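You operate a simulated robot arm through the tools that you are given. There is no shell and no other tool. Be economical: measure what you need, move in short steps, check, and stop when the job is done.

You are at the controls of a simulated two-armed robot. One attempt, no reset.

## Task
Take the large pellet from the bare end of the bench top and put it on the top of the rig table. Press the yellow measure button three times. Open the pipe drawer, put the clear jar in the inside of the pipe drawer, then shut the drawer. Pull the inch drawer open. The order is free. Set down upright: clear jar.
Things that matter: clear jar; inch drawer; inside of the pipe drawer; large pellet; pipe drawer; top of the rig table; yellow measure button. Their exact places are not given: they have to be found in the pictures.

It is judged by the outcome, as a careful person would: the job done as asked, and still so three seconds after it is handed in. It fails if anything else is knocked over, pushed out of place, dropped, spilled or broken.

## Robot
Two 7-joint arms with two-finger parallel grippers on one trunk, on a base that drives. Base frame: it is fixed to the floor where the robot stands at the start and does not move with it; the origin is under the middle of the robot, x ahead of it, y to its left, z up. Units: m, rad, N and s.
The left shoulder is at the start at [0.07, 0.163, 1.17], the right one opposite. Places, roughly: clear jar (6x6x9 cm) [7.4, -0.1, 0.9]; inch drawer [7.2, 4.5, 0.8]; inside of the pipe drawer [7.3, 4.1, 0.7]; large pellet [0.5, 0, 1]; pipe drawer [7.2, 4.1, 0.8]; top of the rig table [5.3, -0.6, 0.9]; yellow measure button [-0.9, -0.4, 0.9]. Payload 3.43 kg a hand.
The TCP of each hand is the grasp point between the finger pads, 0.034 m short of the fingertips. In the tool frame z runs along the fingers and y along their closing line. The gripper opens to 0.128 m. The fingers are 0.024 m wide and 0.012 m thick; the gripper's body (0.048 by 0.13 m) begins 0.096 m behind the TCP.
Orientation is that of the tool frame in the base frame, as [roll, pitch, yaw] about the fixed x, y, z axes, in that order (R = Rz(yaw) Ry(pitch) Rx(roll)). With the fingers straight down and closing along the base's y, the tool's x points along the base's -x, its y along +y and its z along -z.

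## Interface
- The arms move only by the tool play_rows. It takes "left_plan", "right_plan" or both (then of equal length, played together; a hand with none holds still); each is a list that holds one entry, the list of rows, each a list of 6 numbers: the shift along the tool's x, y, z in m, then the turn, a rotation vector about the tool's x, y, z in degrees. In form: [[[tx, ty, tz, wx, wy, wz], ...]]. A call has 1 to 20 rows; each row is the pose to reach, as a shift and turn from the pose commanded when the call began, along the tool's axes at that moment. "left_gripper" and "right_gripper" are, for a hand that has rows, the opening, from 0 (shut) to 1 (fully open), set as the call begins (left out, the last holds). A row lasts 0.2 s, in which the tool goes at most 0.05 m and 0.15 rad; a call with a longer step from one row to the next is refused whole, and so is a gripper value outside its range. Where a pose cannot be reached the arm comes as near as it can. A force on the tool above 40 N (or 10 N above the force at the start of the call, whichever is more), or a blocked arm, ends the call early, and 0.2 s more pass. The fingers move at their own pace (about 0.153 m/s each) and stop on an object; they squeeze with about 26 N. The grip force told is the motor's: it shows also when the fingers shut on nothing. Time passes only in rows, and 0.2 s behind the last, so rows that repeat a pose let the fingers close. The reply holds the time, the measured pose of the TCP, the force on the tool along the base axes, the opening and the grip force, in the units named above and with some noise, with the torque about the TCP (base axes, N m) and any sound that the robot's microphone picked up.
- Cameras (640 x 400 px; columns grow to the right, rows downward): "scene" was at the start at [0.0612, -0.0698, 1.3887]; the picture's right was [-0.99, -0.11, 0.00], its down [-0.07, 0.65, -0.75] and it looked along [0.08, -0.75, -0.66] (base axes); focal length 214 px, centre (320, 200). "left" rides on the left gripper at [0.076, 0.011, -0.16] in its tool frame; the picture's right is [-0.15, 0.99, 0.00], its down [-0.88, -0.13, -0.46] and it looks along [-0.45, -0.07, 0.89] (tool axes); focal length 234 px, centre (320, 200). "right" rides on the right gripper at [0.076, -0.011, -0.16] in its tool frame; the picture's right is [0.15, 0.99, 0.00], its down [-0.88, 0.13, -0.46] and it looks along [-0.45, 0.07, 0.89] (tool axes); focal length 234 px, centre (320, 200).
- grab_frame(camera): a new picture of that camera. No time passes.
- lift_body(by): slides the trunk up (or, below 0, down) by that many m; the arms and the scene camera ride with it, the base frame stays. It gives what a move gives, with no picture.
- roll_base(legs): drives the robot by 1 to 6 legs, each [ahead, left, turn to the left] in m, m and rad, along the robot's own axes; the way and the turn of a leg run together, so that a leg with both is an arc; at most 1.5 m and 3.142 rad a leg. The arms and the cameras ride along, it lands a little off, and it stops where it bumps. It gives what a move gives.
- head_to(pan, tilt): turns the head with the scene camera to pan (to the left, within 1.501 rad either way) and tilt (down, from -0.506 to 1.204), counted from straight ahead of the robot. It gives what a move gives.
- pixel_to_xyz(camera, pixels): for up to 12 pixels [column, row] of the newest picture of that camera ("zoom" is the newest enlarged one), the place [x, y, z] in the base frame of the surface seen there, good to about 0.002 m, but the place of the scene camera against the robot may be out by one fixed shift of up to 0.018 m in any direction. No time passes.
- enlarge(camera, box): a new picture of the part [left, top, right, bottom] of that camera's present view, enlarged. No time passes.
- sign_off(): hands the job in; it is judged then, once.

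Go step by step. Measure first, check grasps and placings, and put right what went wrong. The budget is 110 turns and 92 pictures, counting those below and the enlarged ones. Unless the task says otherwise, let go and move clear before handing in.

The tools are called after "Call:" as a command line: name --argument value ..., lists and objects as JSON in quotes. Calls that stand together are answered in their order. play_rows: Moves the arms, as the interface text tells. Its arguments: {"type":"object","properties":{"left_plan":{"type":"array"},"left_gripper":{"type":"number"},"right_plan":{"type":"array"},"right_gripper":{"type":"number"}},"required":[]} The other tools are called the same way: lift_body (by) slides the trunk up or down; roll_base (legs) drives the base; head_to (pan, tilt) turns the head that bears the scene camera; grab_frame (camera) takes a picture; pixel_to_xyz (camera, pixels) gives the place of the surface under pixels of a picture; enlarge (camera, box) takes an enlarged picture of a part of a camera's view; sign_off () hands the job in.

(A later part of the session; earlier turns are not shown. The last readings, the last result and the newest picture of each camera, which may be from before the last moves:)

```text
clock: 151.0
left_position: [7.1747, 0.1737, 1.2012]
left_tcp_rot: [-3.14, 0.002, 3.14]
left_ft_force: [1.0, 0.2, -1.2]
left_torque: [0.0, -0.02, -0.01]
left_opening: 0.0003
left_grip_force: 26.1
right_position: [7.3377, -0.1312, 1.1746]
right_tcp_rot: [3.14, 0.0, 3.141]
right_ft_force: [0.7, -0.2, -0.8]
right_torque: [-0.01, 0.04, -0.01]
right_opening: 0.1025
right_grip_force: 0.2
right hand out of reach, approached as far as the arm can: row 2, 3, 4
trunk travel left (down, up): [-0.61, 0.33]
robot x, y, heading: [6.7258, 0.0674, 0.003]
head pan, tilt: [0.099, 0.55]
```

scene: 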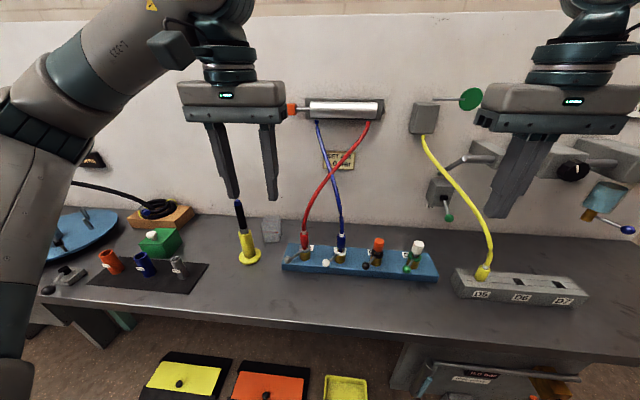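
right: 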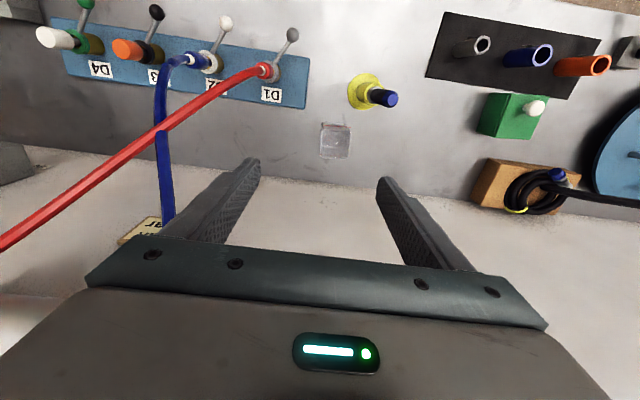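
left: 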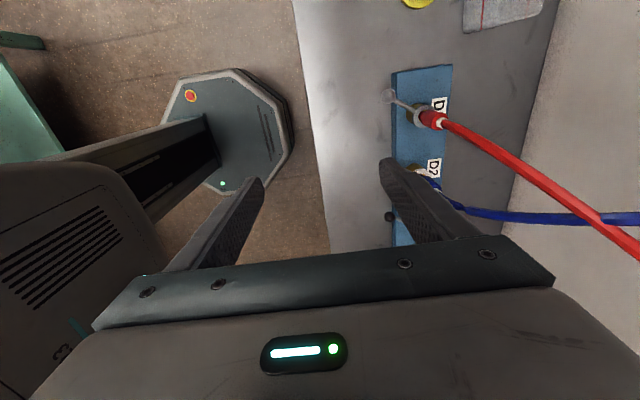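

Reach is best with the hand about 0.1–0.2 below the shoulder. I'll lower the hand to 1.05, clear of the tool in x, and then go forward.

Call:
play_rows --right_plan '[[[0, 0, 0.04, 0, 0, 0], [0, 0, 0.08, 0, 0, 0], [0, 0, 0.12, 0, 0, 0], [-0.012, 0.005, 0.12, 0, 0, 0], [-0.022, 0.01, 0.12, 0, 0, 0], [-0.031, 0.018, 0.12, 0, 0, 0], [-0.031, 0.018, 0.12, 0, 0, 0]]]'

Call:
grab_frame --camera "right"

```text
clock: 152.6
left_position: [7.1733, 0.1752, 1.203]
left_tcp_rot: [-3.14, 0.002, 3.141]
left_ft_force: [0.8, 0.2, 0.4]
left_torque: [0.0, -0.02, -0.03]
left_opening: 0.0
left_grip_force: 26.0
right_position: [7.3624, -0.1185, 1.0547]
right_tcp_rot: [3.14, 0.003, -3.139]
right_ft_force: [0.2, 0.0, -0.2]
right_torque: [0.01, 0.0, 0.02]
right_opening: 0.1024
right_grip_force: 0.0
right hand out of reach, approached as far as the arm can: row 6, 7
trunk travel left (down, up): [-0.61, 0.33]
robot x, y, heading: [6.725, 0.0707, -0.003]
head pan, tilt: [0.099, 0.55]
```

```text
40 pictures are left
```

right: 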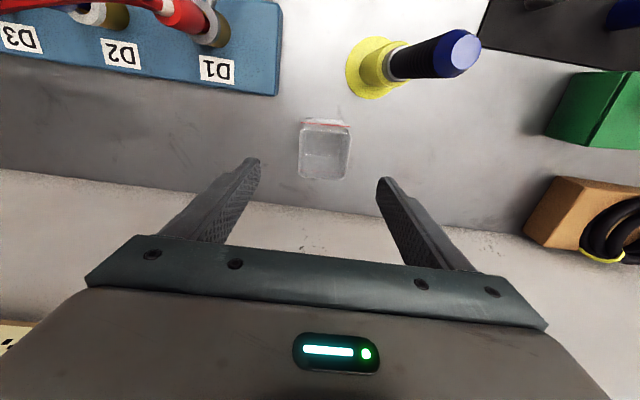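

The hand is within 7 mm of the jar's centre, with the jar at (325,150) between the fingers. I'll lower the trunk 5 cm, then the hand.

Call:
lift_body --by -0.05

Call:
play_rows --right_plan '[[[-0.004, 0.005, 0.015, 0, 0, 0], [-0.004, 0.006, 0.035, 0, 0, 0], [-0.004, 0.006, 0.055, 0, 0, 0], [-0.004, 0.006, 0.07, 0, 0, 0], [-0.004, 0.006, 0.07, 0, 0, 0]]]'

Call:
grab_frame --camera "scene"

Call:
grab_frame --camera "right"

```text
clock: 153.5
left_position: [7.1738, 0.1748, 1.1534]
left_tcp_rot: [-3.14, 0.001, -3.141]
left_ft_force: [0.9, -0.1, -0.5]
left_torque: [-0.02, -0.01, 0.01]
left_opening: 0.0002
left_grip_force: 26.2
right_position: [7.3614, -0.1185, 1.0054]
right_tcp_rot: [3.14, 0.004, -3.139]
right_ft_force: [0.4, -0.2, 0.5]
right_torque: [0.01, -0.03, 0.0]
right_opening: 0.102
right_grip_force: 0.0
trunk travel left (down, up): [-0.56, 0.38]
robot x, y, heading: [6.7255, 0.0688, -0.001]
head pan, tilt: [0.099, 0.55]
```

```text
clock: 154.7
left_position: [7.1741, 0.1744, 1.1524]
left_tcp_rot: [-3.139, 0.002, 3.14]
left_ft_force: [0.2, 0.2, 0.7]
left_torque: [-0.01, -0.01, 0.01]
left_opening: 0.0001
left_grip_force: 26.0
right_position: [7.3629, -0.1225, 0.9355]
right_tcp_rot: [3.139, 0.006, -3.14]
right_ft_force: [0.2, 0.5, -0.3]
right_torque: [-0.03, -0.01, -0.01]
right_opening: 0.1023
right_grip_force: 0.0
right hand out of reach, approached as far as the arm can: row 1, 2, 3, 4, 5
trunk travel left (down, up): [-0.56, 0.38]
robot x, y, heading: [6.7245, 0.0715, 0.004]
head pan, tilt: [0.099, 0.55]
```

```text
39 pictures are left
```

scene: 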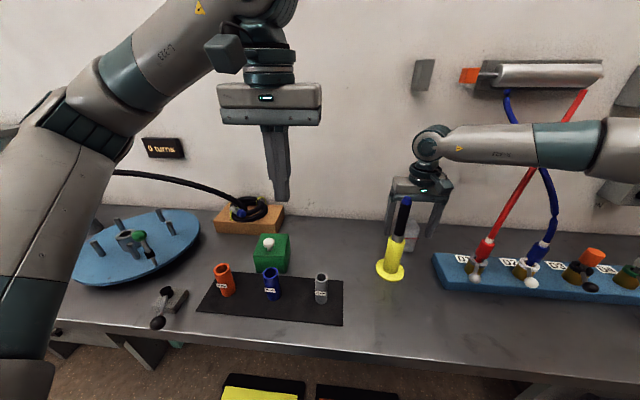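

```text
38 pictures are left
```

right: 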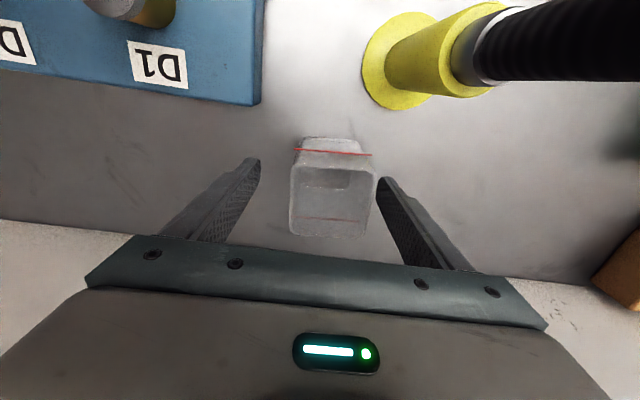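

The jar is between the fingers at (332,190), about 1 cm off centre. I'll close the right hand.

Call:
play_rows --right_plan '[[[0, 0, 0, 0, 0, 0], [0, 0, 0, 0, 0, 0], [0, 0, 0, 0, 0, 0], [0, 0, 0, 0, 0, 0]]]' --right_gripper 0.3

Call:
grab_frame --camera "right"

```text
clock: 155.7
left_position: [7.1736, 0.1748, 1.1534]
left_tcp_rot: [-3.141, 0.001, 3.141]
left_ft_force: [-0.4, 0.0, 0.1]
left_torque: [0.0, 0.0, -0.02]
left_opening: 0.0001
left_grip_force: 26.2
right_position: [7.3616, -0.1214, 0.9361]
right_tcp_rot: [3.138, 0.005, -3.14]
right_ft_force: [-0.1, -1.0, 0.5]
right_torque: [-0.02, 0.0, 0.04]
right_opening: 0.0592
right_grip_force: 25.9
trunk travel left (down, up): [-0.56, 0.38]
robot x, y, heading: [6.724, 0.0742, -0.003]
head pan, tilt: [0.099, 0.55]
```

```text
37 pictures are left
```

right: 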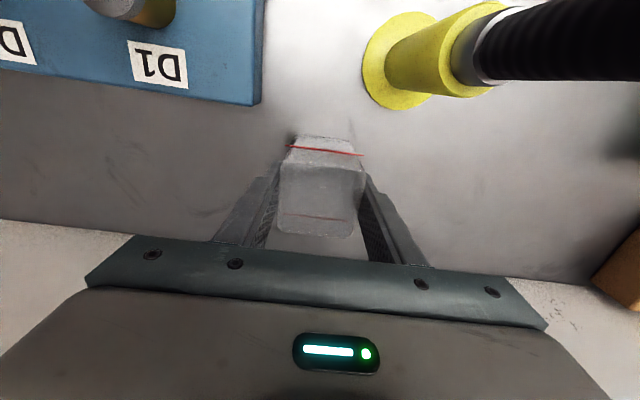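

The jar is gripped (opening 0.059, 25.9 N). I'll lift it straight up with the trunk, clear of the tool.

Call:
lift_body --by 0.05

Call:
grab_frame --camera "scene"

Call:
lift_body --by 0.25

Call:
grab_frame --camera "right"

```text
clock: 156.6
left_position: [7.1738, 0.1746, 1.2019]
left_tcp_rot: [-3.14, 0.001, -3.141]
left_ft_force: [0.4, -0.4, -0.8]
left_torque: [-0.01, 0.0, -0.03]
left_opening: 0.0
left_grip_force: 25.6
right_position: [7.3627, -0.1209, 0.9846]
right_tcp_rot: [3.139, 0.003, -3.139]
right_ft_force: [-0.1, 0.3, -0.4]
right_torque: [0.02, -0.01, -0.02]
right_opening: 0.0594
right_grip_force: 26.3
trunk travel left (down, up): [-0.61, 0.33]
robot x, y, heading: [6.7258, 0.0747, -0.003]
head pan, tilt: [0.099, 0.55]
```

```text
36 pictures are left
```

scene: 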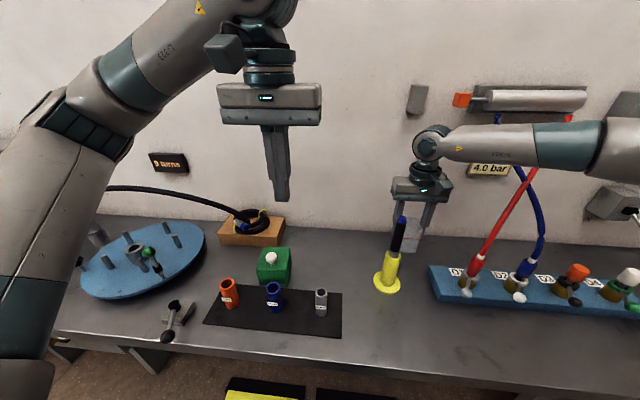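

```text
clock: 159.2
left_position: [7.1746, 0.1747, 1.4537]
left_tcp_rot: [-3.141, 0.002, -3.142]
left_ft_force: [1.2, 0.4, -0.4]
left_torque: [-0.02, 0.01, 0.01]
left_opening: 0.0
left_grip_force: 26.4
right_position: [7.362, -0.1214, 1.2345]
right_tcp_rot: [3.139, 0.003, -3.14]
right_ft_force: [-0.7, -0.4, 0.3]
right_torque: [0.02, 0.0, -0.01]
right_opening: 0.0594
right_grip_force: 26.0
trunk travel left (down, up): [-0.86, 0.08]
robot x, y, heading: [6.7274, 0.0693, -0.005]
head pan, tilt: [0.099, 0.55]
```

```text
35 pictures are left
```

right: 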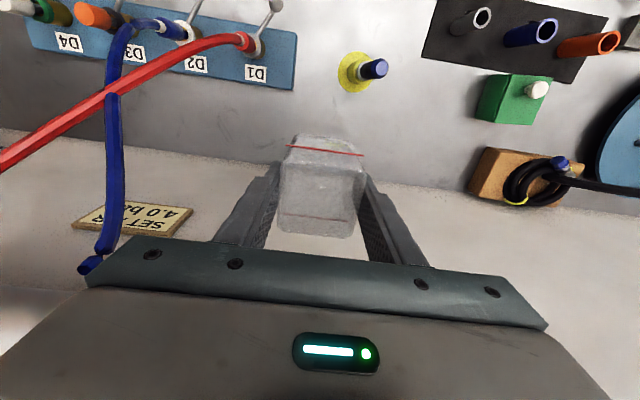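

The jar is held and clear. I'll back away from the bench, then draw in the hands and look left along the way to the drawers.

Call:
roll_base --legs '[[-0.42, 0, 0.005]]'

Call:
play_rows --right_plan '[[[0.04, -0.02, 0, 0, 0, 0], [0.08, -0.04, 0, 0, 0, 0], [0.12, -0.05, 0, 0, 0, 0], [0.16, -0.06, 0, 0, 0, 0], [0.2, -0.06, 0, 0, 0, 0]]]'

Call:
lift_body --by -0.2

Call:
head_to --pan 1.0 --tilt 0.35

Call:
grab_frame --camera "scene"

```text
clock: 161.8
left_position: [6.7505, 0.1723, 1.4524]
left_tcp_rot: [-3.141, 0.001, 3.133]
left_ft_force: [-0.6, 0.5, 0.3]
left_torque: [0.02, 0.03, 0.02]
left_opening: 0.0003
left_grip_force: 26.2
right_position: [6.9361, -0.1261, 1.235]
right_tcp_rot: [3.137, 0.004, 3.133]
right_ft_force: [-0.2, -0.3, 0.0]
right_torque: [0.0, 0.04, 0.0]
right_opening: 0.0596
right_grip_force: 26.2
trunk travel left (down, up): [-0.86, 0.08]
robot x, y, heading: [6.2992, 0.0699, -0.009]
head pan, tilt: [0.099, 0.55]
```

```text
clock: 163.0
left_position: [6.7469, 0.1718, 1.4531]
left_tcp_rot: [-3.141, 0.003, 3.132]
left_ft_force: [0.0, -0.5, 0.3]
left_torque: [0.0, -0.03, 0.02]
left_opening: 0.0001
left_grip_force: 25.5
right_position: [6.7315, -0.1823, 1.2355]
right_tcp_rot: [3.137, 0.006, 3.132]
right_ft_force: [-0.2, 0.2, -1.2]
right_torque: [0.0, -0.04, -0.05]
right_opening: 0.0595
right_grip_force: 25.7
trunk travel left (down, up): [-0.86, 0.08]
robot x, y, heading: [6.3016, 0.0729, -0.007]
head pan, tilt: [0.099, 0.55]
```

```text
clock: 165.2
left_position: [6.749, 0.1707, 1.2528]
left_tcp_rot: [-3.142, 0.002, 3.134]
left_ft_force: [-0.6, 0.2, -0.2]
left_torque: [0.01, -0.01, 0.01]
left_opening: 0.0
left_grip_force: 25.6
right_position: [6.7329, -0.1831, 1.0355]
right_tcp_rot: [3.137, 0.005, 3.133]
right_ft_force: [0.7, -0.3, -0.8]
right_torque: [-0.03, 0.01, 0.02]
right_opening: 0.0592
right_grip_force: 26.0
trunk travel left (down, up): [-0.66, 0.28]
robot x, y, heading: [6.3043, 0.0745, -0.011]
head pan, tilt: [0.099, 0.55]
```

```text
clock: 166.4
left_position: [6.7487, 0.1725, 1.2529]
left_tcp_rot: [-3.139, 0.002, 3.133]
left_ft_force: [0.3, -1.1, 0.5]
left_torque: [0.0, 0.0, 0.01]
left_opening: 0.0002
left_grip_force: 26.3
right_position: [6.7352, -0.1833, 1.0344]
right_tcp_rot: [3.14, 0.006, 3.132]
right_ft_force: [-0.7, -0.1, -0.8]
right_torque: [-0.01, -0.02, -0.02]
right_opening: 0.0593
right_grip_force: 25.7
trunk travel left (down, up): [-0.66, 0.28]
robot x, y, heading: [6.3021, 0.0743, -0.004]
head pan, tilt: [1.0, 0.351]
```

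```text
34 pictures are left
```

scene: 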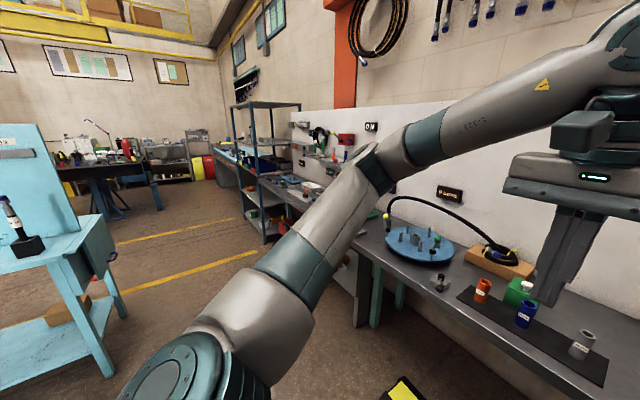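

The way is a corridor between the blue bench and the wall benches. I'll measure its width, then strafe left 1.4 m.

Call:
pixel_to_xyz --camera "scene" --pixels '[[115, 260], [105, 380], [265, 240], [355, 325], [150, 205], [130, 215], [240, 190], [270, 120]]'

Call:
roll_base --legs '[[0.08, 1.3, 0]]'

Call:
grab_frame --camera "scene"

```text
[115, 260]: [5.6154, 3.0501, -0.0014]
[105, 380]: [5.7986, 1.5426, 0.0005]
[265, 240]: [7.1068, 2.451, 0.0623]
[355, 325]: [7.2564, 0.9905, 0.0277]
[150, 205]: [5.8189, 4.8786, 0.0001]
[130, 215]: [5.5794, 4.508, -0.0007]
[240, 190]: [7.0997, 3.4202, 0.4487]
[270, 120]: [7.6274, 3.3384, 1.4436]
```

```text
clock: 173.1
left_position: [6.8392, 1.5158, 1.2532]
left_tcp_rot: [-3.139, 0.001, 3.137]
left_ft_force: [-0.7, -0.9, -0.9]
left_torque: [0.03, -0.01, -0.03]
left_opening: 0.0
left_grip_force: 26.1
right_position: [6.8263, 1.161, 1.0351]
right_tcp_rot: [3.138, 0.004, 3.139]
right_ft_force: [-1.1, 0.1, -1.2]
right_torque: [0.03, 0.0, -0.01]
right_opening: 0.0594
right_grip_force: 25.9
trunk travel left (down, up): [-0.66, 0.28]
robot x, y, heading: [6.3927, 1.4163, -0.005]
head pan, tilt: [1.0, 0.351]
```

```text
33 pictures are left
```

scene: 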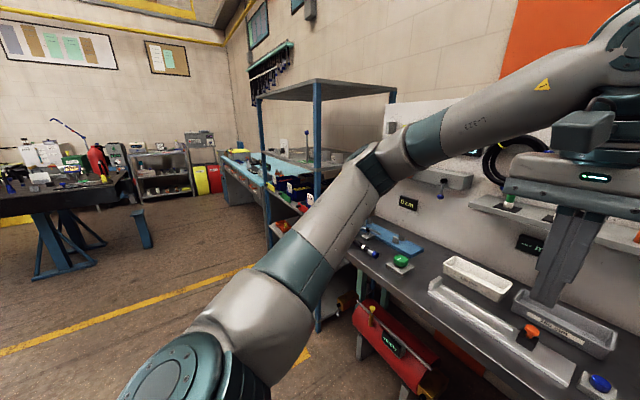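

Clear; I'll keep strafing left toward y about 3.9.

Call:
pixel_to_xyz --camera "scene" --pixels '[[362, 325], [430, 385], [345, 310], [315, 320], [268, 240], [145, 245], [225, 165]]'

Call:
roll_base --legs '[[-0.05, 1.35, 0.005]]'

Call:
grab_frame --camera "scene"

```text
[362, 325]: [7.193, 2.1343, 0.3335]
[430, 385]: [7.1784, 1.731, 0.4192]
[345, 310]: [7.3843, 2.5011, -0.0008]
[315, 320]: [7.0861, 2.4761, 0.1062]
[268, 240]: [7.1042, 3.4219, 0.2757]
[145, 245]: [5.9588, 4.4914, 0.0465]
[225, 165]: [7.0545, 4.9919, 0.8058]
```

```text
clock: 179.9
left_position: [6.8243, 2.8586, 1.2531]
left_tcp_rot: [-3.14, 0.002, 3.097]
left_ft_force: [-0.1, 0.2, -0.4]
left_torque: [-0.02, -0.02, 0.0]
left_opening: 0.0001
left_grip_force: 26.3
right_position: [6.7983, 2.5046, 1.0353]
right_tcp_rot: [3.138, 0.002, 3.098]
right_ft_force: [1.0, -0.4, -1.3]
right_torque: [0.03, 0.03, 0.01]
right_opening: 0.0593
right_grip_force: 25.9
trunk travel left (down, up): [-0.66, 0.28]
robot x, y, heading: [6.373, 2.7729, -0.042]
head pan, tilt: [1.0, 0.351]
```

```text
32 pictures are left
```

scene: 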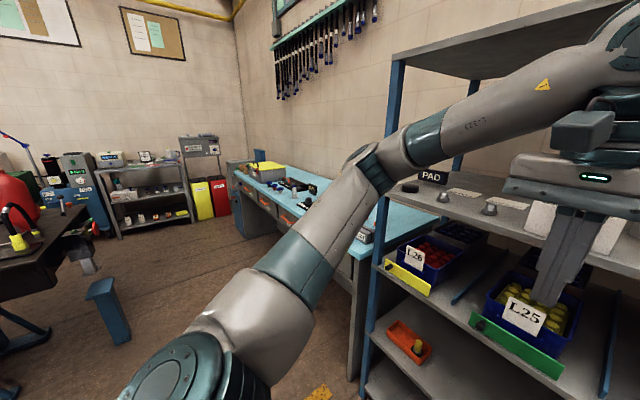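

The drawer bench begins beyond the shelves. I'll go on left to y about 3.95 and look ahead and down.

Call:
roll_base --legs '[[0, 0, 0.042], [-0.03, 1.2, 0.0]]'

Call:
head_to --pan 0.1 --tilt 0.65

Call:
grab_frame --camera "scene"

```text
clock: 186.4
left_position: [6.7621, 4.0882, 1.2531]
left_tcp_rot: [-3.139, 0.002, -3.102]
left_ft_force: [0.5, 0.9, -0.6]
left_torque: [0.01, 0.0, 0.01]
left_opening: 0.0
left_grip_force: 25.7
right_position: [6.764, 3.7338, 1.0346]
right_tcp_rot: [3.138, 0.003, -3.102]
right_ft_force: [0.2, 0.0, 0.0]
right_torque: [-0.03, -0.02, 0.01]
right_opening: 0.0592
right_grip_force: 25.3
trunk travel left (down, up): [-0.66, 0.28]
robot x, y, heading: [6.3217, 3.9681, 0.04]
head pan, tilt: [1.0, 0.351]
```

```text
clock: 187.6
left_position: [6.7624, 4.0884, 1.253]
left_tcp_rot: [-3.14, 0.002, -3.101]
left_ft_force: [0.0, -0.3, -0.1]
left_torque: [0.01, 0.01, 0.02]
left_opening: 0.0001
left_grip_force: 26.6
right_position: [6.7641, 3.7337, 1.0357]
right_tcp_rot: [3.138, 0.003, -3.102]
right_ft_force: [-0.8, 0.5, -1.0]
right_torque: [0.01, -0.01, 0.0]
right_opening: 0.0594
right_grip_force: 25.4
trunk travel left (down, up): [-0.66, 0.28]
robot x, y, heading: [6.3186, 3.9679, 0.039]
head pan, tilt: [0.099, 0.649]
```

```text
31 pictures are left
```

scene: 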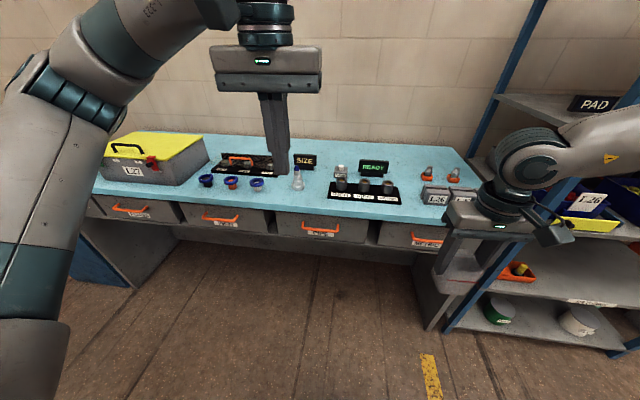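

Call:
enlarge --camera "scene" --box '[80, 180, 460, 260]'

Call:
pixel_to_xyz --camera "scene" --pixels '[[132, 209], [220, 219], [320, 231], [426, 241], [320, 222], [320, 236], [220, 210], [278, 220], [370, 230], [300, 212], [130, 201], [250, 225]]'

```text
1.68 times, centred on (270, 220) of scene
```

zoom: 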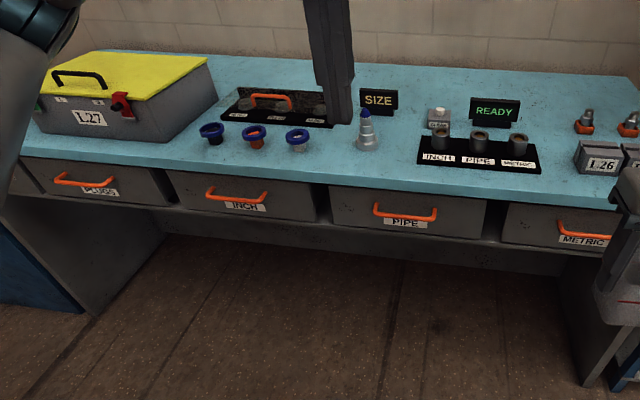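

```text
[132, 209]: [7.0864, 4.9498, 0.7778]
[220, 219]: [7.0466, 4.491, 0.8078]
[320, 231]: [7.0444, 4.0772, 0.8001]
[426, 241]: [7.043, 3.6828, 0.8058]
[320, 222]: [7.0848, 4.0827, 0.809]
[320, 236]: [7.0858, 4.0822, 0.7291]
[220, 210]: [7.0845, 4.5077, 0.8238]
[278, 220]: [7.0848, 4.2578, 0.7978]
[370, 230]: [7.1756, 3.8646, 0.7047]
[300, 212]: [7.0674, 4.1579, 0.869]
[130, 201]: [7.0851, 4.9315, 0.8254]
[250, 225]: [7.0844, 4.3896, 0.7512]
```

The PIPE drawer's orange handle is at pixel (320,231), about (7.044, 4.077, 0.80); the INCH handle is at (7.047, 4.491, 0.808). I'll square the base up, then turn the left hand to point forward with its fingers closing vertically.

Call:
roll_base --legs '[[0, -0.09, -0.042]]'

Call:
play_rows --left_plan '[[[-0.01, 0.005, 0.0, -4.6, -4.6, 4.6], [-0.02, 0.01, 0.0, -9.2, -9.2, 9.2], [-0.03, 0.015, 0.0, -13.8, -13.8, 13.8], [-0.04, 0.02, 0.01, -18.4, -18.4, 18.4], [-0.05, 0.025, 0.02, -23, -23, 23], [-0.06, 0.03, 0.03, -27.6, -27.6, 27.6], [-0.07, 0.035, 0.04, -32.2, -32.2, 32.2], [-0.08, 0.04, 0.05, -36.8, -36.8, 36.8], [-0.09, 0.045, 0.06, -41.4, -41.4, 41.4], [-0.1, 0.05, 0.07, -46, -46, 46], [-0.11, 0.055, 0.08, -50.6, -50.6, 50.6], [-0.12, 0.06, 0.09, -55.2, -55.2, 55.2], [-0.13, 0.065, 0.1, -59.8, -59.8, 59.8], [-0.14, 0.07, 0.11, -64.4, -64.4, 64.4], [-0.15, 0.08, 0.12, -69.28, -69.28, 69.28], [-0.15, 0.08, 0.12, -69.28, -69.28, 69.28]]]' --left_gripper 0.5

Call:
grab_frame --camera "scene"

```text
clock: 188.7
left_position: [6.7676, 3.9812, 1.2532]
left_tcp_rot: [-3.138, 0.004, 3.139]
left_ft_force: [-0.1, -0.5, -0.8]
left_torque: [0.0, -0.03, 0.03]
left_opening: 0.0
left_grip_force: 26.0
right_position: [6.7559, 3.6257, 1.036]
right_tcp_rot: [3.136, 0.003, 3.138]
right_ft_force: [0.2, -0.5, -0.3]
right_torque: [-0.01, -0.02, -0.01]
right_opening: 0.0596
right_grip_force: 25.9
trunk travel left (down, up): [-0.66, 0.28]
robot x, y, heading: [6.3226, 3.8785, -0.004]
head pan, tilt: [0.099, 0.649]
```

```text
clock: 192.1
left_position: [6.9212, 4.0134, 1.1555]
left_tcp_rot: [1.573, 0.006, 1.578]
left_ft_force: [0.5, -0.1, -0.8]
left_torque: [-0.05, -0.05, -0.03]
left_opening: 0.0641
left_grip_force: 0.0
left hand out of reach, approached as far as the arm can: row 12, 13, 14, 15, 16
right_position: [6.758, 3.6294, 1.0354]
right_tcp_rot: [-3.141, 0.004, -3.141]
right_ft_force: [-0.1, 1.1, -0.7]
right_torque: [-0.07, 0.0, 0.02]
right_opening: 0.0596
right_grip_force: 25.9
trunk travel left (down, up): [-0.66, 0.28]
robot x, y, heading: [6.3217, 3.8765, -0.001]
head pan, tilt: [0.099, 0.649]
```

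```text
29 pictures are left
```

scene: 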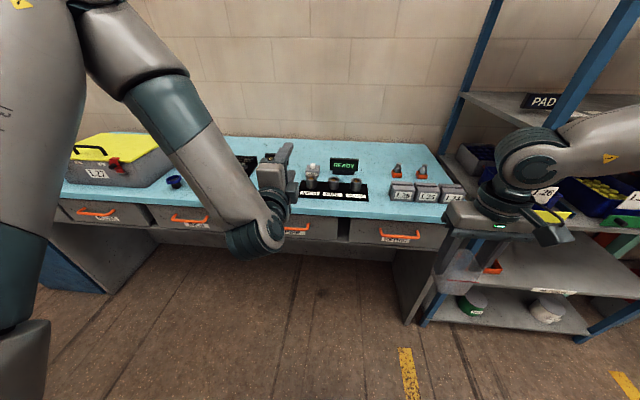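

The left hand now points forward with its fingers closing vertically, at (6.921, 4.013, 1.156). I'll lower it toward the handle height in front of the bench.

Call:
play_rows --left_plan '[[[0, -0.045, 0, 0, 0, 0], [0, -0.09, 0, 0, 0, 0], [0, -0.135, 0, 0, 0, 0], [0, -0.18, 0, 0, 0, 0], [0, -0.225, 0, 0, 0, 0], [0, -0.27, 0, 0, 0, 0], [0, -0.315, 0, 0, 0, 0], [0, -0.353, 0, 0, 0, 0], [0, -0.353, 0, 0, 0, 0]]]'

Call:
grab_frame --camera "left"

```text
clock: 194.1
left_position: [6.9268, 3.8946, 0.8954]
left_tcp_rot: [1.627, 0.001, 1.636]
left_ft_force: [0.4, 0.3, 0.6]
left_torque: [-0.02, 0.0, 0.02]
left_opening: 0.064
left_grip_force: 0.2
left hand out of reach, approached as far as the arm can: row 1, 2, 3, 4, 5, 6, 7, 8, 9
right_position: [6.7546, 3.626, 1.0368]
right_tcp_rot: [3.139, 0.007, 3.138]
right_ft_force: [0.3, -0.7, -0.4]
right_torque: [0.01, 0.01, 0.01]
right_opening: 0.0592
right_grip_force: 26.2
trunk travel left (down, up): [-0.66, 0.28]
robot x, y, heading: [6.3195, 3.8753, 0.002]
head pan, tilt: [0.099, 0.649]
```

```text
28 pictures are left
```

left: 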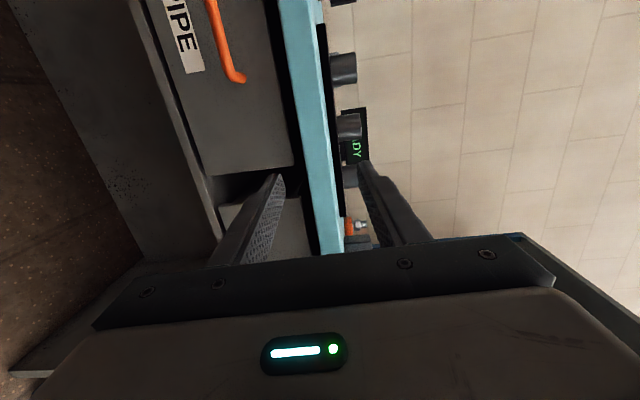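

The handle shows at (230,60) in the left view, but the arm can't get that low with this trunk height. I'll measure the handle, bring the hand back up to the easy pose, and lower the trunk instead.

Call:
pixel_to_xyz --camera "left" --pixels '[[218, 30], [224, 50], [230, 70], [241, 78], [212, 8], [200, 60], [250, 60], [305, 120], [240, 150], [290, 100]]'

Call:
play_rows --left_plan '[[[0.02, 0.04, 0, -0.8, -0.9, 0], [0.04, 0.08, 0, -1.6, -1.8, 0], [0.06, 0.12, 0, -2.4, -2.7, 0], [0.08, 0.16, 0, -3.2, -3.7, 0], [0.1, 0.2, 0, -3.2, -3.7, 0], [0.12, 0.24, 0, -3.2, -3.7, 0], [0.12, 0.24, 0, -3.2, -3.7, 0]]]'

```text
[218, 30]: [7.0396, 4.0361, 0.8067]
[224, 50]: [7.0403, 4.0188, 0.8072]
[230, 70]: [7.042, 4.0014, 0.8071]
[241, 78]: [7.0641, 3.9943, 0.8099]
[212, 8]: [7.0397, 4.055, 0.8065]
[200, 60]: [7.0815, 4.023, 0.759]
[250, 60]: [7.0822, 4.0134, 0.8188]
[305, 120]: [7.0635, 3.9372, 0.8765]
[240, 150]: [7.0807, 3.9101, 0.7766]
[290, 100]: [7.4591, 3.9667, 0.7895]
```

```text
clock: 195.7
left_position: [6.9247, 4.0011, 1.1409]
left_tcp_rot: [1.575, 0.0, 1.579]
left_ft_force: [0.0, -0.3, -1.1]
left_torque: [0.0, 0.0, 0.02]
left_opening: 0.0641
left_grip_force: 0.1
left hand out of reach, approached as far as the arm can: row 4, 5, 6, 7
right_position: [6.7553, 3.6247, 1.0344]
right_tcp_rot: [3.138, 0.003, 3.139]
right_ft_force: [0.3, 0.1, 0.3]
right_torque: [0.03, 0.0, 0.02]
right_opening: 0.0592
right_grip_force: 26.0
trunk travel left (down, up): [-0.66, 0.28]
robot x, y, heading: [6.3214, 3.8757, 0.001]
head pan, tilt: [0.099, 0.649]
```

The handle bar runs at x 7.040, z about 0.805, y from 3.995 up. I'll lower the trunk 0.335 and shift the base 6 cm to the left.

Call:
lift_body --by -0.335

Call:
roll_base --legs '[[0, 0.06, 0]]'

Call:
play_rows --left_plan '[[[0, 0, 0, 0, 0, 0], [0, 0, 0, 0, 0, 0]]]' --left_gripper 0.33

Call:
grab_frame --camera "left"

```text
clock: 198.9
left_position: [6.9239, 4.0005, 0.8068]
left_tcp_rot: [1.574, 0.002, 1.578]
left_ft_force: [0.6, 0.7, -0.2]
left_torque: [0.0, -0.06, 0.02]
left_opening: 0.0639
left_grip_force: 0.1
right_position: [6.7552, 3.6259, 0.7002]
right_tcp_rot: [3.139, 0.005, 3.141]
right_ft_force: [-0.2, -0.1, -0.7]
right_torque: [0.0, 0.01, 0.01]
right_opening: 0.0596
right_grip_force: 26.4
trunk travel left (down, up): [-0.325, 0.615]
robot x, y, heading: [6.3232, 3.8756, -0.002]
head pan, tilt: [0.099, 0.649]
```

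```text
clock: 199.9
left_position: [6.9237, 4.0623, 0.8057]
left_tcp_rot: [1.574, 0.002, 1.578]
left_ft_force: [-0.1, 1.2, -0.1]
left_torque: [0.01, 0.01, -0.01]
left_opening: 0.0641
left_grip_force: 0.0
right_position: [6.7552, 3.6865, 0.7016]
right_tcp_rot: [3.139, 0.004, -3.141]
right_ft_force: [0.1, -0.3, -0.4]
right_torque: [-0.05, -0.01, -0.02]
right_opening: 0.0592
right_grip_force: 26.1
trunk travel left (down, up): [-0.325, 0.615]
robot x, y, heading: [6.3212, 3.9359, -0.003]
head pan, tilt: [0.099, 0.649]
```

```text
clock: 200.5
left_position: [6.9247, 4.061, 0.8055]
left_tcp_rot: [1.573, 0.001, 1.577]
left_ft_force: [0.4, -0.3, -0.3]
left_torque: [-0.06, 0.01, 0.0]
left_opening: 0.0421
left_grip_force: 0.1
right_position: [6.756, 3.6856, 0.7]
right_tcp_rot: [3.138, 0.005, 3.139]
right_ft_force: [0.0, -0.6, -0.2]
right_torque: [0.0, -0.02, -0.02]
right_opening: 0.0594
right_grip_force: 25.8
trunk travel left (down, up): [-0.325, 0.615]
robot x, y, heading: [6.3207, 3.9383, -0.003]
head pan, tilt: [0.099, 0.649]
```

```text
27 pictures are left
```

left: 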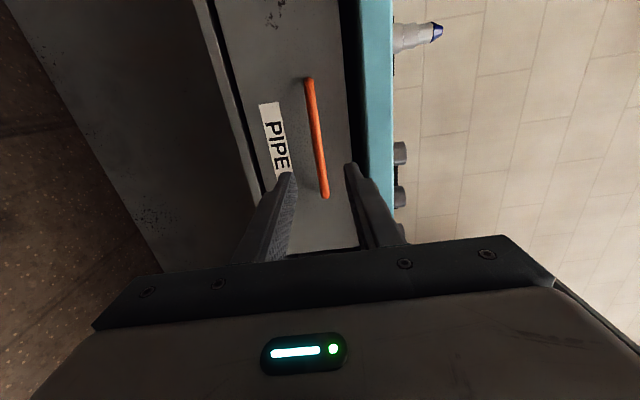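

The handle lies between the fingers at (318,140). I'll drive forward 9.7 cm to bring the fingers over it.

Call:
roll_base --legs '[[0.097, 0, 0]]'

Call:
grab_frame --camera "left"

```text
clock: 201.7
left_position: [7.0222, 4.0605, 0.8048]
left_tcp_rot: [1.574, 0.002, 1.577]
left_ft_force: [-0.2, 0.2, 0.4]
left_torque: [-0.01, 0.03, 0.01]
left_opening: 0.042
left_grip_force: 0.0
right_position: [6.853, 3.6864, 0.6989]
right_tcp_rot: [3.139, 0.003, 3.139]
right_ft_force: [0.4, -0.2, -0.2]
right_torque: [0.0, 0.01, 0.01]
right_opening: 0.0596
right_grip_force: 25.3
trunk travel left (down, up): [-0.325, 0.615]
robot x, y, heading: [6.4215, 3.9349, 0.002]
head pan, tilt: [0.099, 0.649]
```

```text
26 pictures are left
```

left: 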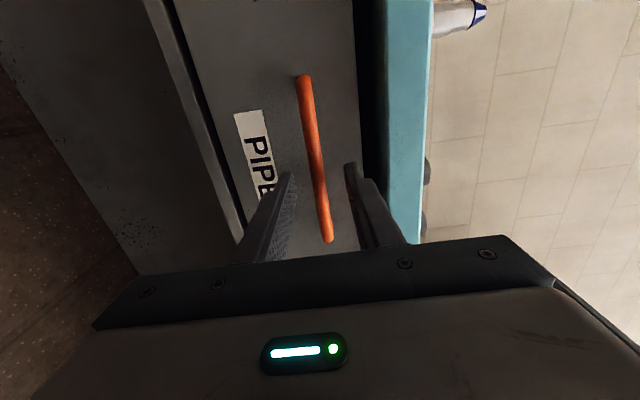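

The bar is between the fingers at (318,170). I'll close on it.

Call:
play_rows --left_plan '[[[0, 0, 0, 0, 0, 0], [0, 0, 0, 0, 0, 0], [0, 0, 0, 0, 0, 0]]]' --left_gripper 0.0

Call:
roll_base --legs '[[-0.1, 0, 0]]'

```text
clock: 202.5
left_position: [7.0218, 4.0613, 0.8024]
left_tcp_rot: [1.578, 0.001, 1.577]
left_ft_force: [-2.2, -1.4, -14.2]
left_torque: [0.08, 0.38, 0.04]
left_opening: 0.0115
left_grip_force: 45.1
right_position: [6.8528, 3.685, 0.6999]
right_tcp_rot: [3.137, 0.004, 3.14]
right_ft_force: [0.0, 0.3, -0.1]
right_torque: [0.01, -0.01, 0.0]
right_opening: 0.0592
right_grip_force: 26.3
trunk travel left (down, up): [-0.325, 0.615]
robot x, y, heading: [6.4214, 3.9403, -0.005]
head pan, tilt: [0.099, 0.649]
```

```text
clock: 203.6
left_position: [6.9236, 4.0609, 0.8043]
left_tcp_rot: [1.578, 0.001, 1.576]
left_ft_force: [-1.1, 3.0, -21.2]
left_torque: [0.14, 0.66, 0.28]
left_opening: 0.0112
left_grip_force: 45.0
right_position: [6.755, 3.6859, 0.6995]
right_tcp_rot: [3.137, 0.003, 3.138]
right_ft_force: [0.0, 0.0, -1.8]
right_torque: [0.01, -0.03, 0.03]
right_opening: 0.0598
right_grip_force: 25.8
trunk travel left (down, up): [-0.325, 0.615]
robot x, y, heading: [6.3172, 3.9382, 0.001]
head pan, tilt: [0.099, 0.649]
```

Still gripping the bar at 10 cm out. I'll pull a further 12 cm and look.

Call:
roll_base --legs '[[-0.12, 0, 0]]'

Call:
grab_frame --camera "scene"

```text
clock: 204.8
left_position: [6.8042, 4.0614, 0.8032]
left_tcp_rot: [1.578, 0.002, 1.575]
left_ft_force: [-2.0, 22.6, -8.5]
left_torque: [0.19, 0.31, 1.17]
left_opening: 0.0117
left_grip_force: 44.5
right_position: [6.6335, 3.6849, 0.7002]
right_tcp_rot: [3.14, 0.004, 3.132]
right_ft_force: [0.3, 1.1, -0.2]
right_torque: [-0.02, 0.01, 0.0]
right_opening: 0.0592
right_grip_force: 26.2
trunk travel left (down, up): [-0.325, 0.615]
robot x, y, heading: [6.1991, 3.941, -0.007]
head pan, tilt: [0.099, 0.649]
```

```text
25 pictures are left
```

scene: 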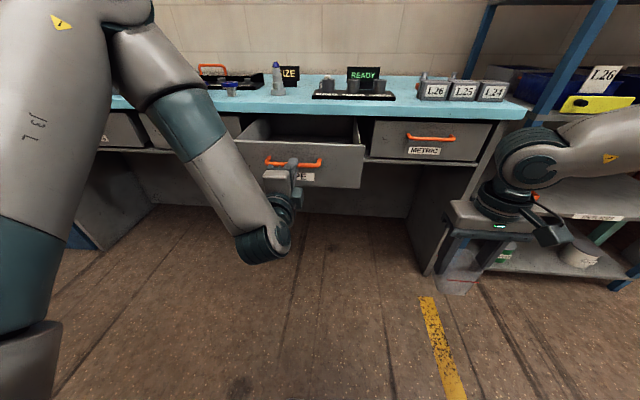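

The drawer is open about 22 cm. I'll let go of the handle, back off, and raise the trunk so the jar clears the drawer.

Call:
play_rows --left_plan '[[[0, 0, 0, 0, 0, 0], [0, 0, 0, 0, 0, 0]]]' --left_gripper 0.33

Call:
roll_base --legs '[[-0.08, 0, 0]]'

Call:
lift_body --by 0.26

Call:
roll_base --legs '[[0, 0.33, 0.007]]'

Call:
grab_frame --camera "scene"

```text
clock: 205.4
left_position: [6.8038, 4.0592, 0.8038]
left_tcp_rot: [1.578, 0.002, 1.575]
left_ft_force: [0.6, 0.3, 0.6]
left_torque: [0.02, 0.03, 0.02]
left_opening: 0.0423
left_grip_force: 0.0
right_position: [6.6329, 3.6844, 0.7005]
right_tcp_rot: [3.139, 0.004, 3.131]
right_ft_force: [0.0, 0.4, -0.7]
right_torque: [-0.02, -0.02, 0.02]
right_opening: 0.0593
right_grip_force: 26.2
trunk travel left (down, up): [-0.325, 0.615]
robot x, y, heading: [6.202, 3.9381, -0.011]
head pan, tilt: [0.099, 0.649]
```

```text
clock: 206.5
left_position: [6.7223, 4.0589, 0.805]
left_tcp_rot: [1.576, 0.0, 1.572]
left_ft_force: [0.3, -0.2, -0.6]
left_torque: [0.01, -0.01, 0.04]
left_opening: 0.0421
left_grip_force: 0.0
right_position: [6.5529, 3.6846, 0.701]
right_tcp_rot: [3.139, 0.006, 3.13]
right_ft_force: [-0.8, 0.1, -1.0]
right_torque: [-0.01, -0.04, -0.01]
right_opening: 0.0592
right_grip_force: 26.0
trunk travel left (down, up): [-0.325, 0.615]
robot x, y, heading: [6.1227, 3.9374, -0.014]
head pan, tilt: [0.099, 0.649]
```

```text
clock: 209.2
left_position: [6.7252, 4.0598, 1.0642]
left_tcp_rot: [1.576, 0.001, 1.573]
left_ft_force: [0.5, 0.1, 0.2]
left_torque: [-0.03, 0.01, 0.02]
left_opening: 0.0422
left_grip_force: 0.0
right_position: [6.5538, 3.685, 0.9599]
right_tcp_rot: [3.139, 0.004, 3.13]
right_ft_force: [-0.4, -0.2, -0.7]
right_torque: [-0.01, 0.04, -0.01]
right_opening: 0.0596
right_grip_force: 26.0
trunk travel left (down, up): [-0.585, 0.355]
robot x, y, heading: [6.1229, 3.9389, -0.012]
head pan, tilt: [0.099, 0.649]
```

```text
clock: 211.1
left_position: [6.7573, 4.308, 1.0651]
left_tcp_rot: [1.574, 0.002, 1.53]
left_ft_force: [-0.6, 0.9, 0.2]
left_torque: [-0.01, 0.01, -0.05]
left_opening: 0.0424
left_grip_force: 0.0
right_position: [6.5692, 3.9403, 0.9631]
right_tcp_rot: [-3.14, 0.007, 3.09]
right_ft_force: [-0.6, 0.5, -0.4]
right_torque: [-0.1, -0.03, 0.03]
right_opening: 0.0592
right_grip_force: 26.2
trunk travel left (down, up): [-0.585, 0.355]
robot x, y, heading: [6.1495, 4.207, -0.052]
head pan, tilt: [0.099, 0.649]
stopped in leg 1: the robot was blocked; the commanded pose is now the measured one
```

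```text
24 pictures are left
```

scene: 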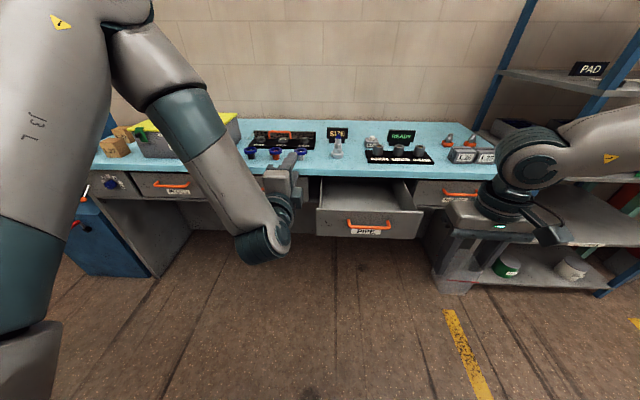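

The base was blocked, probably by the blue-footed table behind to the left, near (5.96, 4.49). I'll move forward and right off it and look.

Call:
roll_base --legs '[[0.03, -0.04, 0]]'

Call:
head_to --pan 1.5 --tilt 0.7

Call:
grab_frame --camera "scene"

```text
clock: 212.0
left_position: [6.7856, 4.2648, 1.0653]
left_tcp_rot: [1.576, 0.002, 1.531]
left_ft_force: [-0.1, 0.6, 1.5]
left_torque: [0.01, 0.02, -0.03]
left_opening: 0.0422
left_grip_force: 0.1
right_position: [6.5972, 3.8966, 0.9605]
right_tcp_rot: [3.138, 0.004, 3.091]
right_ft_force: [0.6, 0.7, -1.1]
right_torque: [0.03, 0.03, -0.01]
right_opening: 0.0592
right_grip_force: 26.4
trunk travel left (down, up): [-0.585, 0.355]
robot x, y, heading: [6.182, 4.1687, -0.054]
head pan, tilt: [0.099, 0.649]
```

```text
clock: 213.5
left_position: [6.7858, 4.2642, 1.0642]
left_tcp_rot: [1.578, -0.002, 1.532]
left_ft_force: [0.0, 0.3, -0.3]
left_torque: [0.0, -0.01, 0.01]
left_opening: 0.0422
left_grip_force: 0.1
right_position: [6.5992, 3.897, 0.9605]
right_tcp_rot: [3.139, 0.004, 3.092]
right_ft_force: [0.6, -0.3, -0.6]
right_torque: [-0.01, 0.02, -0.03]
right_opening: 0.0597
right_grip_force: 26.0
trunk travel left (down, up): [-0.585, 0.355]
robot x, y, heading: [6.1779, 4.1671, -0.053]
head pan, tilt: [1.499, 0.7]
```

```text
23 pictures are left
```

scene: 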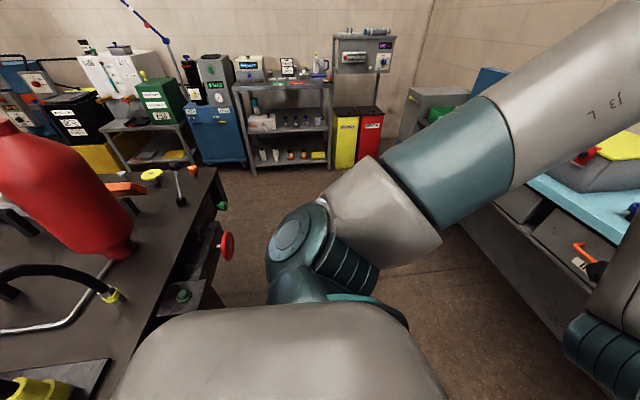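

The table behind looks undisturbed. I'll square up, move forward to x about 6.33 and then left, keeping clear of it.

Call:
roll_base --legs '[[0, 0, 0.053], [0.16, 0, 0], [0, 0.13, 0]]'

Call:
head_to --pan 0.0 --tilt 0.75

Call:
grab_frame --camera "scene"

Call:
grab_frame --camera "right"

```text
clock: 216.3
left_position: [6.9379, 4.429, 1.0651]
left_tcp_rot: [1.578, -0.002, 1.585]
left_ft_force: [-0.9, 0.1, -0.4]
left_torque: [0.0, 0.01, 0.03]
left_opening: 0.0422
left_grip_force: 0.1
right_position: [6.7704, 4.0508, 0.9606]
right_tcp_rot: [3.138, 0.006, -3.138]
right_ft_force: [0.3, -0.2, -0.2]
right_torque: [0.0, 0.0, -0.02]
right_opening: 0.0594
right_grip_force: 26.0
trunk travel left (down, up): [-0.585, 0.355]
robot x, y, heading: [6.3342, 4.3002, 0.004]
head pan, tilt: [1.499, 0.7]
```

```text
clock: 217.9
left_position: [6.939, 4.4299, 1.0646]
left_tcp_rot: [1.578, 0.0, 1.586]
left_ft_force: [-0.2, -0.6, -0.9]
left_torque: [0.02, -0.02, 0.0]
left_opening: 0.0423
left_grip_force: 0.1
right_position: [6.7717, 4.0517, 0.9605]
right_tcp_rot: [3.138, 0.004, -3.139]
right_ft_force: [0.5, -0.2, 0.2]
right_torque: [0.0, 0.0, 0.02]
right_opening: 0.0593
right_grip_force: 25.7
trunk travel left (down, up): [-0.585, 0.355]
robot x, y, heading: [6.3346, 4.3022, 0.003]
head pan, tilt: [0.0, 0.75]
```

```text
22 pictures are left
```

scene: 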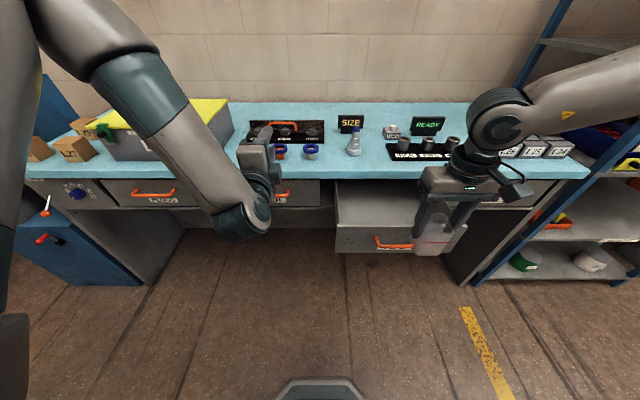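

```text
21 pictures are left
```

right: 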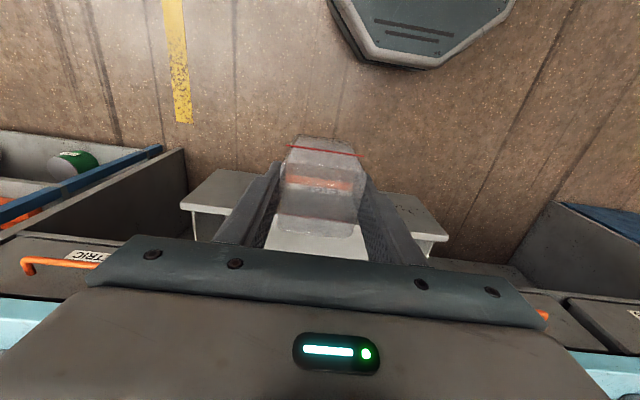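

I'll measure the drawer's floor and rims from both views.

Call:
pixel_to_xyz --camera "right" --pixels '[[210, 195], [195, 225], [300, 245], [285, 248], [430, 225], [445, 238], [405, 215], [225, 182]]'

Call:
pixel_to_xyz --camera "scene" --pixels '[[370, 205], [360, 190], [400, 210], [340, 200], [370, 224], [390, 240], [350, 183], [410, 195]]'

```text
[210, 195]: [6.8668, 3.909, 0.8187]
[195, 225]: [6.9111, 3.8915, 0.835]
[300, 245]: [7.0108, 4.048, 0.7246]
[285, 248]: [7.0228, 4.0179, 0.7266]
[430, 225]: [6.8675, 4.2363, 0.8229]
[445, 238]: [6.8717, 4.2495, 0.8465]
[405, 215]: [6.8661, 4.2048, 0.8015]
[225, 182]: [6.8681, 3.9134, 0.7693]
```

```text
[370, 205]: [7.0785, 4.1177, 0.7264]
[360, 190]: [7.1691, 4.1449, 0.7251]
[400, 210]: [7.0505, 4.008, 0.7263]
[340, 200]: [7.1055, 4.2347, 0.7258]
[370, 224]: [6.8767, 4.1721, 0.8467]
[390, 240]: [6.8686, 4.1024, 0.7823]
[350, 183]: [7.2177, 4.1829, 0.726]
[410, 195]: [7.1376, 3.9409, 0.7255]
```

The drawer floor is at z 0.726 and the front rim at x 6.87, z 0.847. I'll move the base ahead 8 cm and bring the jar over x 6.965.

Call:
roll_base --legs '[[0.08, 0, 0]]'

Call:
play_rows --right_plan '[[[-0.03, 0, -0.01, 0, 0, 0], [-0.06, 0.002, -0.01, 0, 0, 0], [-0.09, 0.004, -0.01, 0, 0, 0], [-0.113, 0.006, -0.01, 0, 0, 0], [-0.113, 0.006, -0.01, 0, 0, 0]]]'

Call:
grab_frame --camera "scene"

```text
clock: 218.9
left_position: [7.0192, 4.4313, 1.064]
left_tcp_rot: [1.578, -0.001, 1.583]
left_ft_force: [-0.4, -0.6, 0.2]
left_torque: [0.02, -0.02, 0.01]
left_opening: 0.0422
left_grip_force: 0.0
right_position: [6.8536, 4.0527, 0.9599]
right_tcp_rot: [3.138, 0.003, -3.139]
right_ft_force: [0.1, 0.3, -0.5]
right_torque: [-0.04, 0.05, 0.04]
right_opening: 0.0592
right_grip_force: 26.1
trunk travel left (down, up): [-0.585, 0.355]
robot x, y, heading: [6.4177, 4.3018, 0.001]
head pan, tilt: [0.0, 0.75]
```

```text
clock: 220.1
left_position: [7.0197, 4.4292, 1.0644]
left_tcp_rot: [1.576, -0.001, 1.585]
left_ft_force: [0.1, 0.9, 0.1]
left_torque: [0.02, 0.01, 0.04]
left_opening: 0.0421
left_grip_force: 0.1
right_position: [6.9642, 4.0595, 0.972]
right_tcp_rot: [3.139, 0.004, -3.138]
right_ft_force: [0.0, 0.3, -0.3]
right_torque: [-0.01, -0.03, -0.02]
right_opening: 0.0594
right_grip_force: 26.3
trunk travel left (down, up): [-0.585, 0.355]
robot x, y, heading: [6.4168, 4.3023, 0.001]
head pan, tilt: [0.0, 0.75]
```

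```text
20 pictures are left
```

scene: 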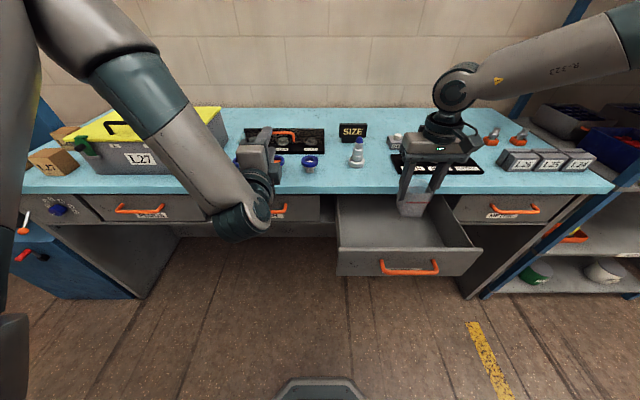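

The jar is over the open drawer. I'll lower it to just above the floor (TCP 0.806).

Call:
play_rows --right_plan '[[[0, 0, 0.04, 0, 0, 0], [0, 0, 0.08, 0, 0, 0], [0, 0, 0.115, 0, 0, 0], [0, 0, 0.14, 0, 0, 0], [0, 0, 0.157, 0, 0, 0], [0, 0, 0.164, 0, 0, 0], [0, 0, 0.164, 0, 0, 0]]]'

```text
clock: 221.7
left_position: [7.0198, 4.43, 1.0645]
left_tcp_rot: [1.578, 0.001, 1.585]
left_ft_force: [0.7, 0.3, 0.3]
left_torque: [0.0, 0.01, 0.0]
left_opening: 0.0422
left_grip_force: 0.1
right_position: [6.9682, 4.0594, 0.8069]
right_tcp_rot: [3.138, 0.005, -3.139]
right_ft_force: [0.4, -0.3, -0.4]
right_torque: [0.01, 0.05, 0.0]
right_opening: 0.0595
right_grip_force: 26.1
trunk travel left (down, up): [-0.585, 0.355]
robot x, y, heading: [6.4175, 4.3005, 0.003]
head pan, tilt: [0.0, 0.75]
```

I'll lower the last few millimetres until it touches.

Call:
play_rows --right_plan '[[[0, 0, 0.002, 0, 0, 0], [0, 0, 0.004, 0, 0, 0], [0, 0, 0.005, 0, 0, 0], [0, 0, 0.006, 0, 0, 0], [0, 0, 0.006, 0, 0, 0]]]'

```text
clock: 222.9
left_position: [7.0199, 4.4301, 1.0653]
left_tcp_rot: [1.579, 0.001, 1.587]
left_ft_force: [-0.1, 0.0, -0.5]
left_torque: [0.01, 0.01, -0.02]
left_opening: 0.0423
left_grip_force: 0.1
right_position: [6.9673, 4.0591, 0.8009]
right_tcp_rot: [3.137, 0.004, -3.138]
right_ft_force: [1.3, -0.3, 1.9]
right_torque: [-0.07, 0.01, 0.04]
right_opening: 0.0594
right_grip_force: 26.2
trunk travel left (down, up): [-0.585, 0.355]
robot x, y, heading: [6.4193, 4.3048, 0.003]
head pan, tilt: [0.0, 0.75]
```

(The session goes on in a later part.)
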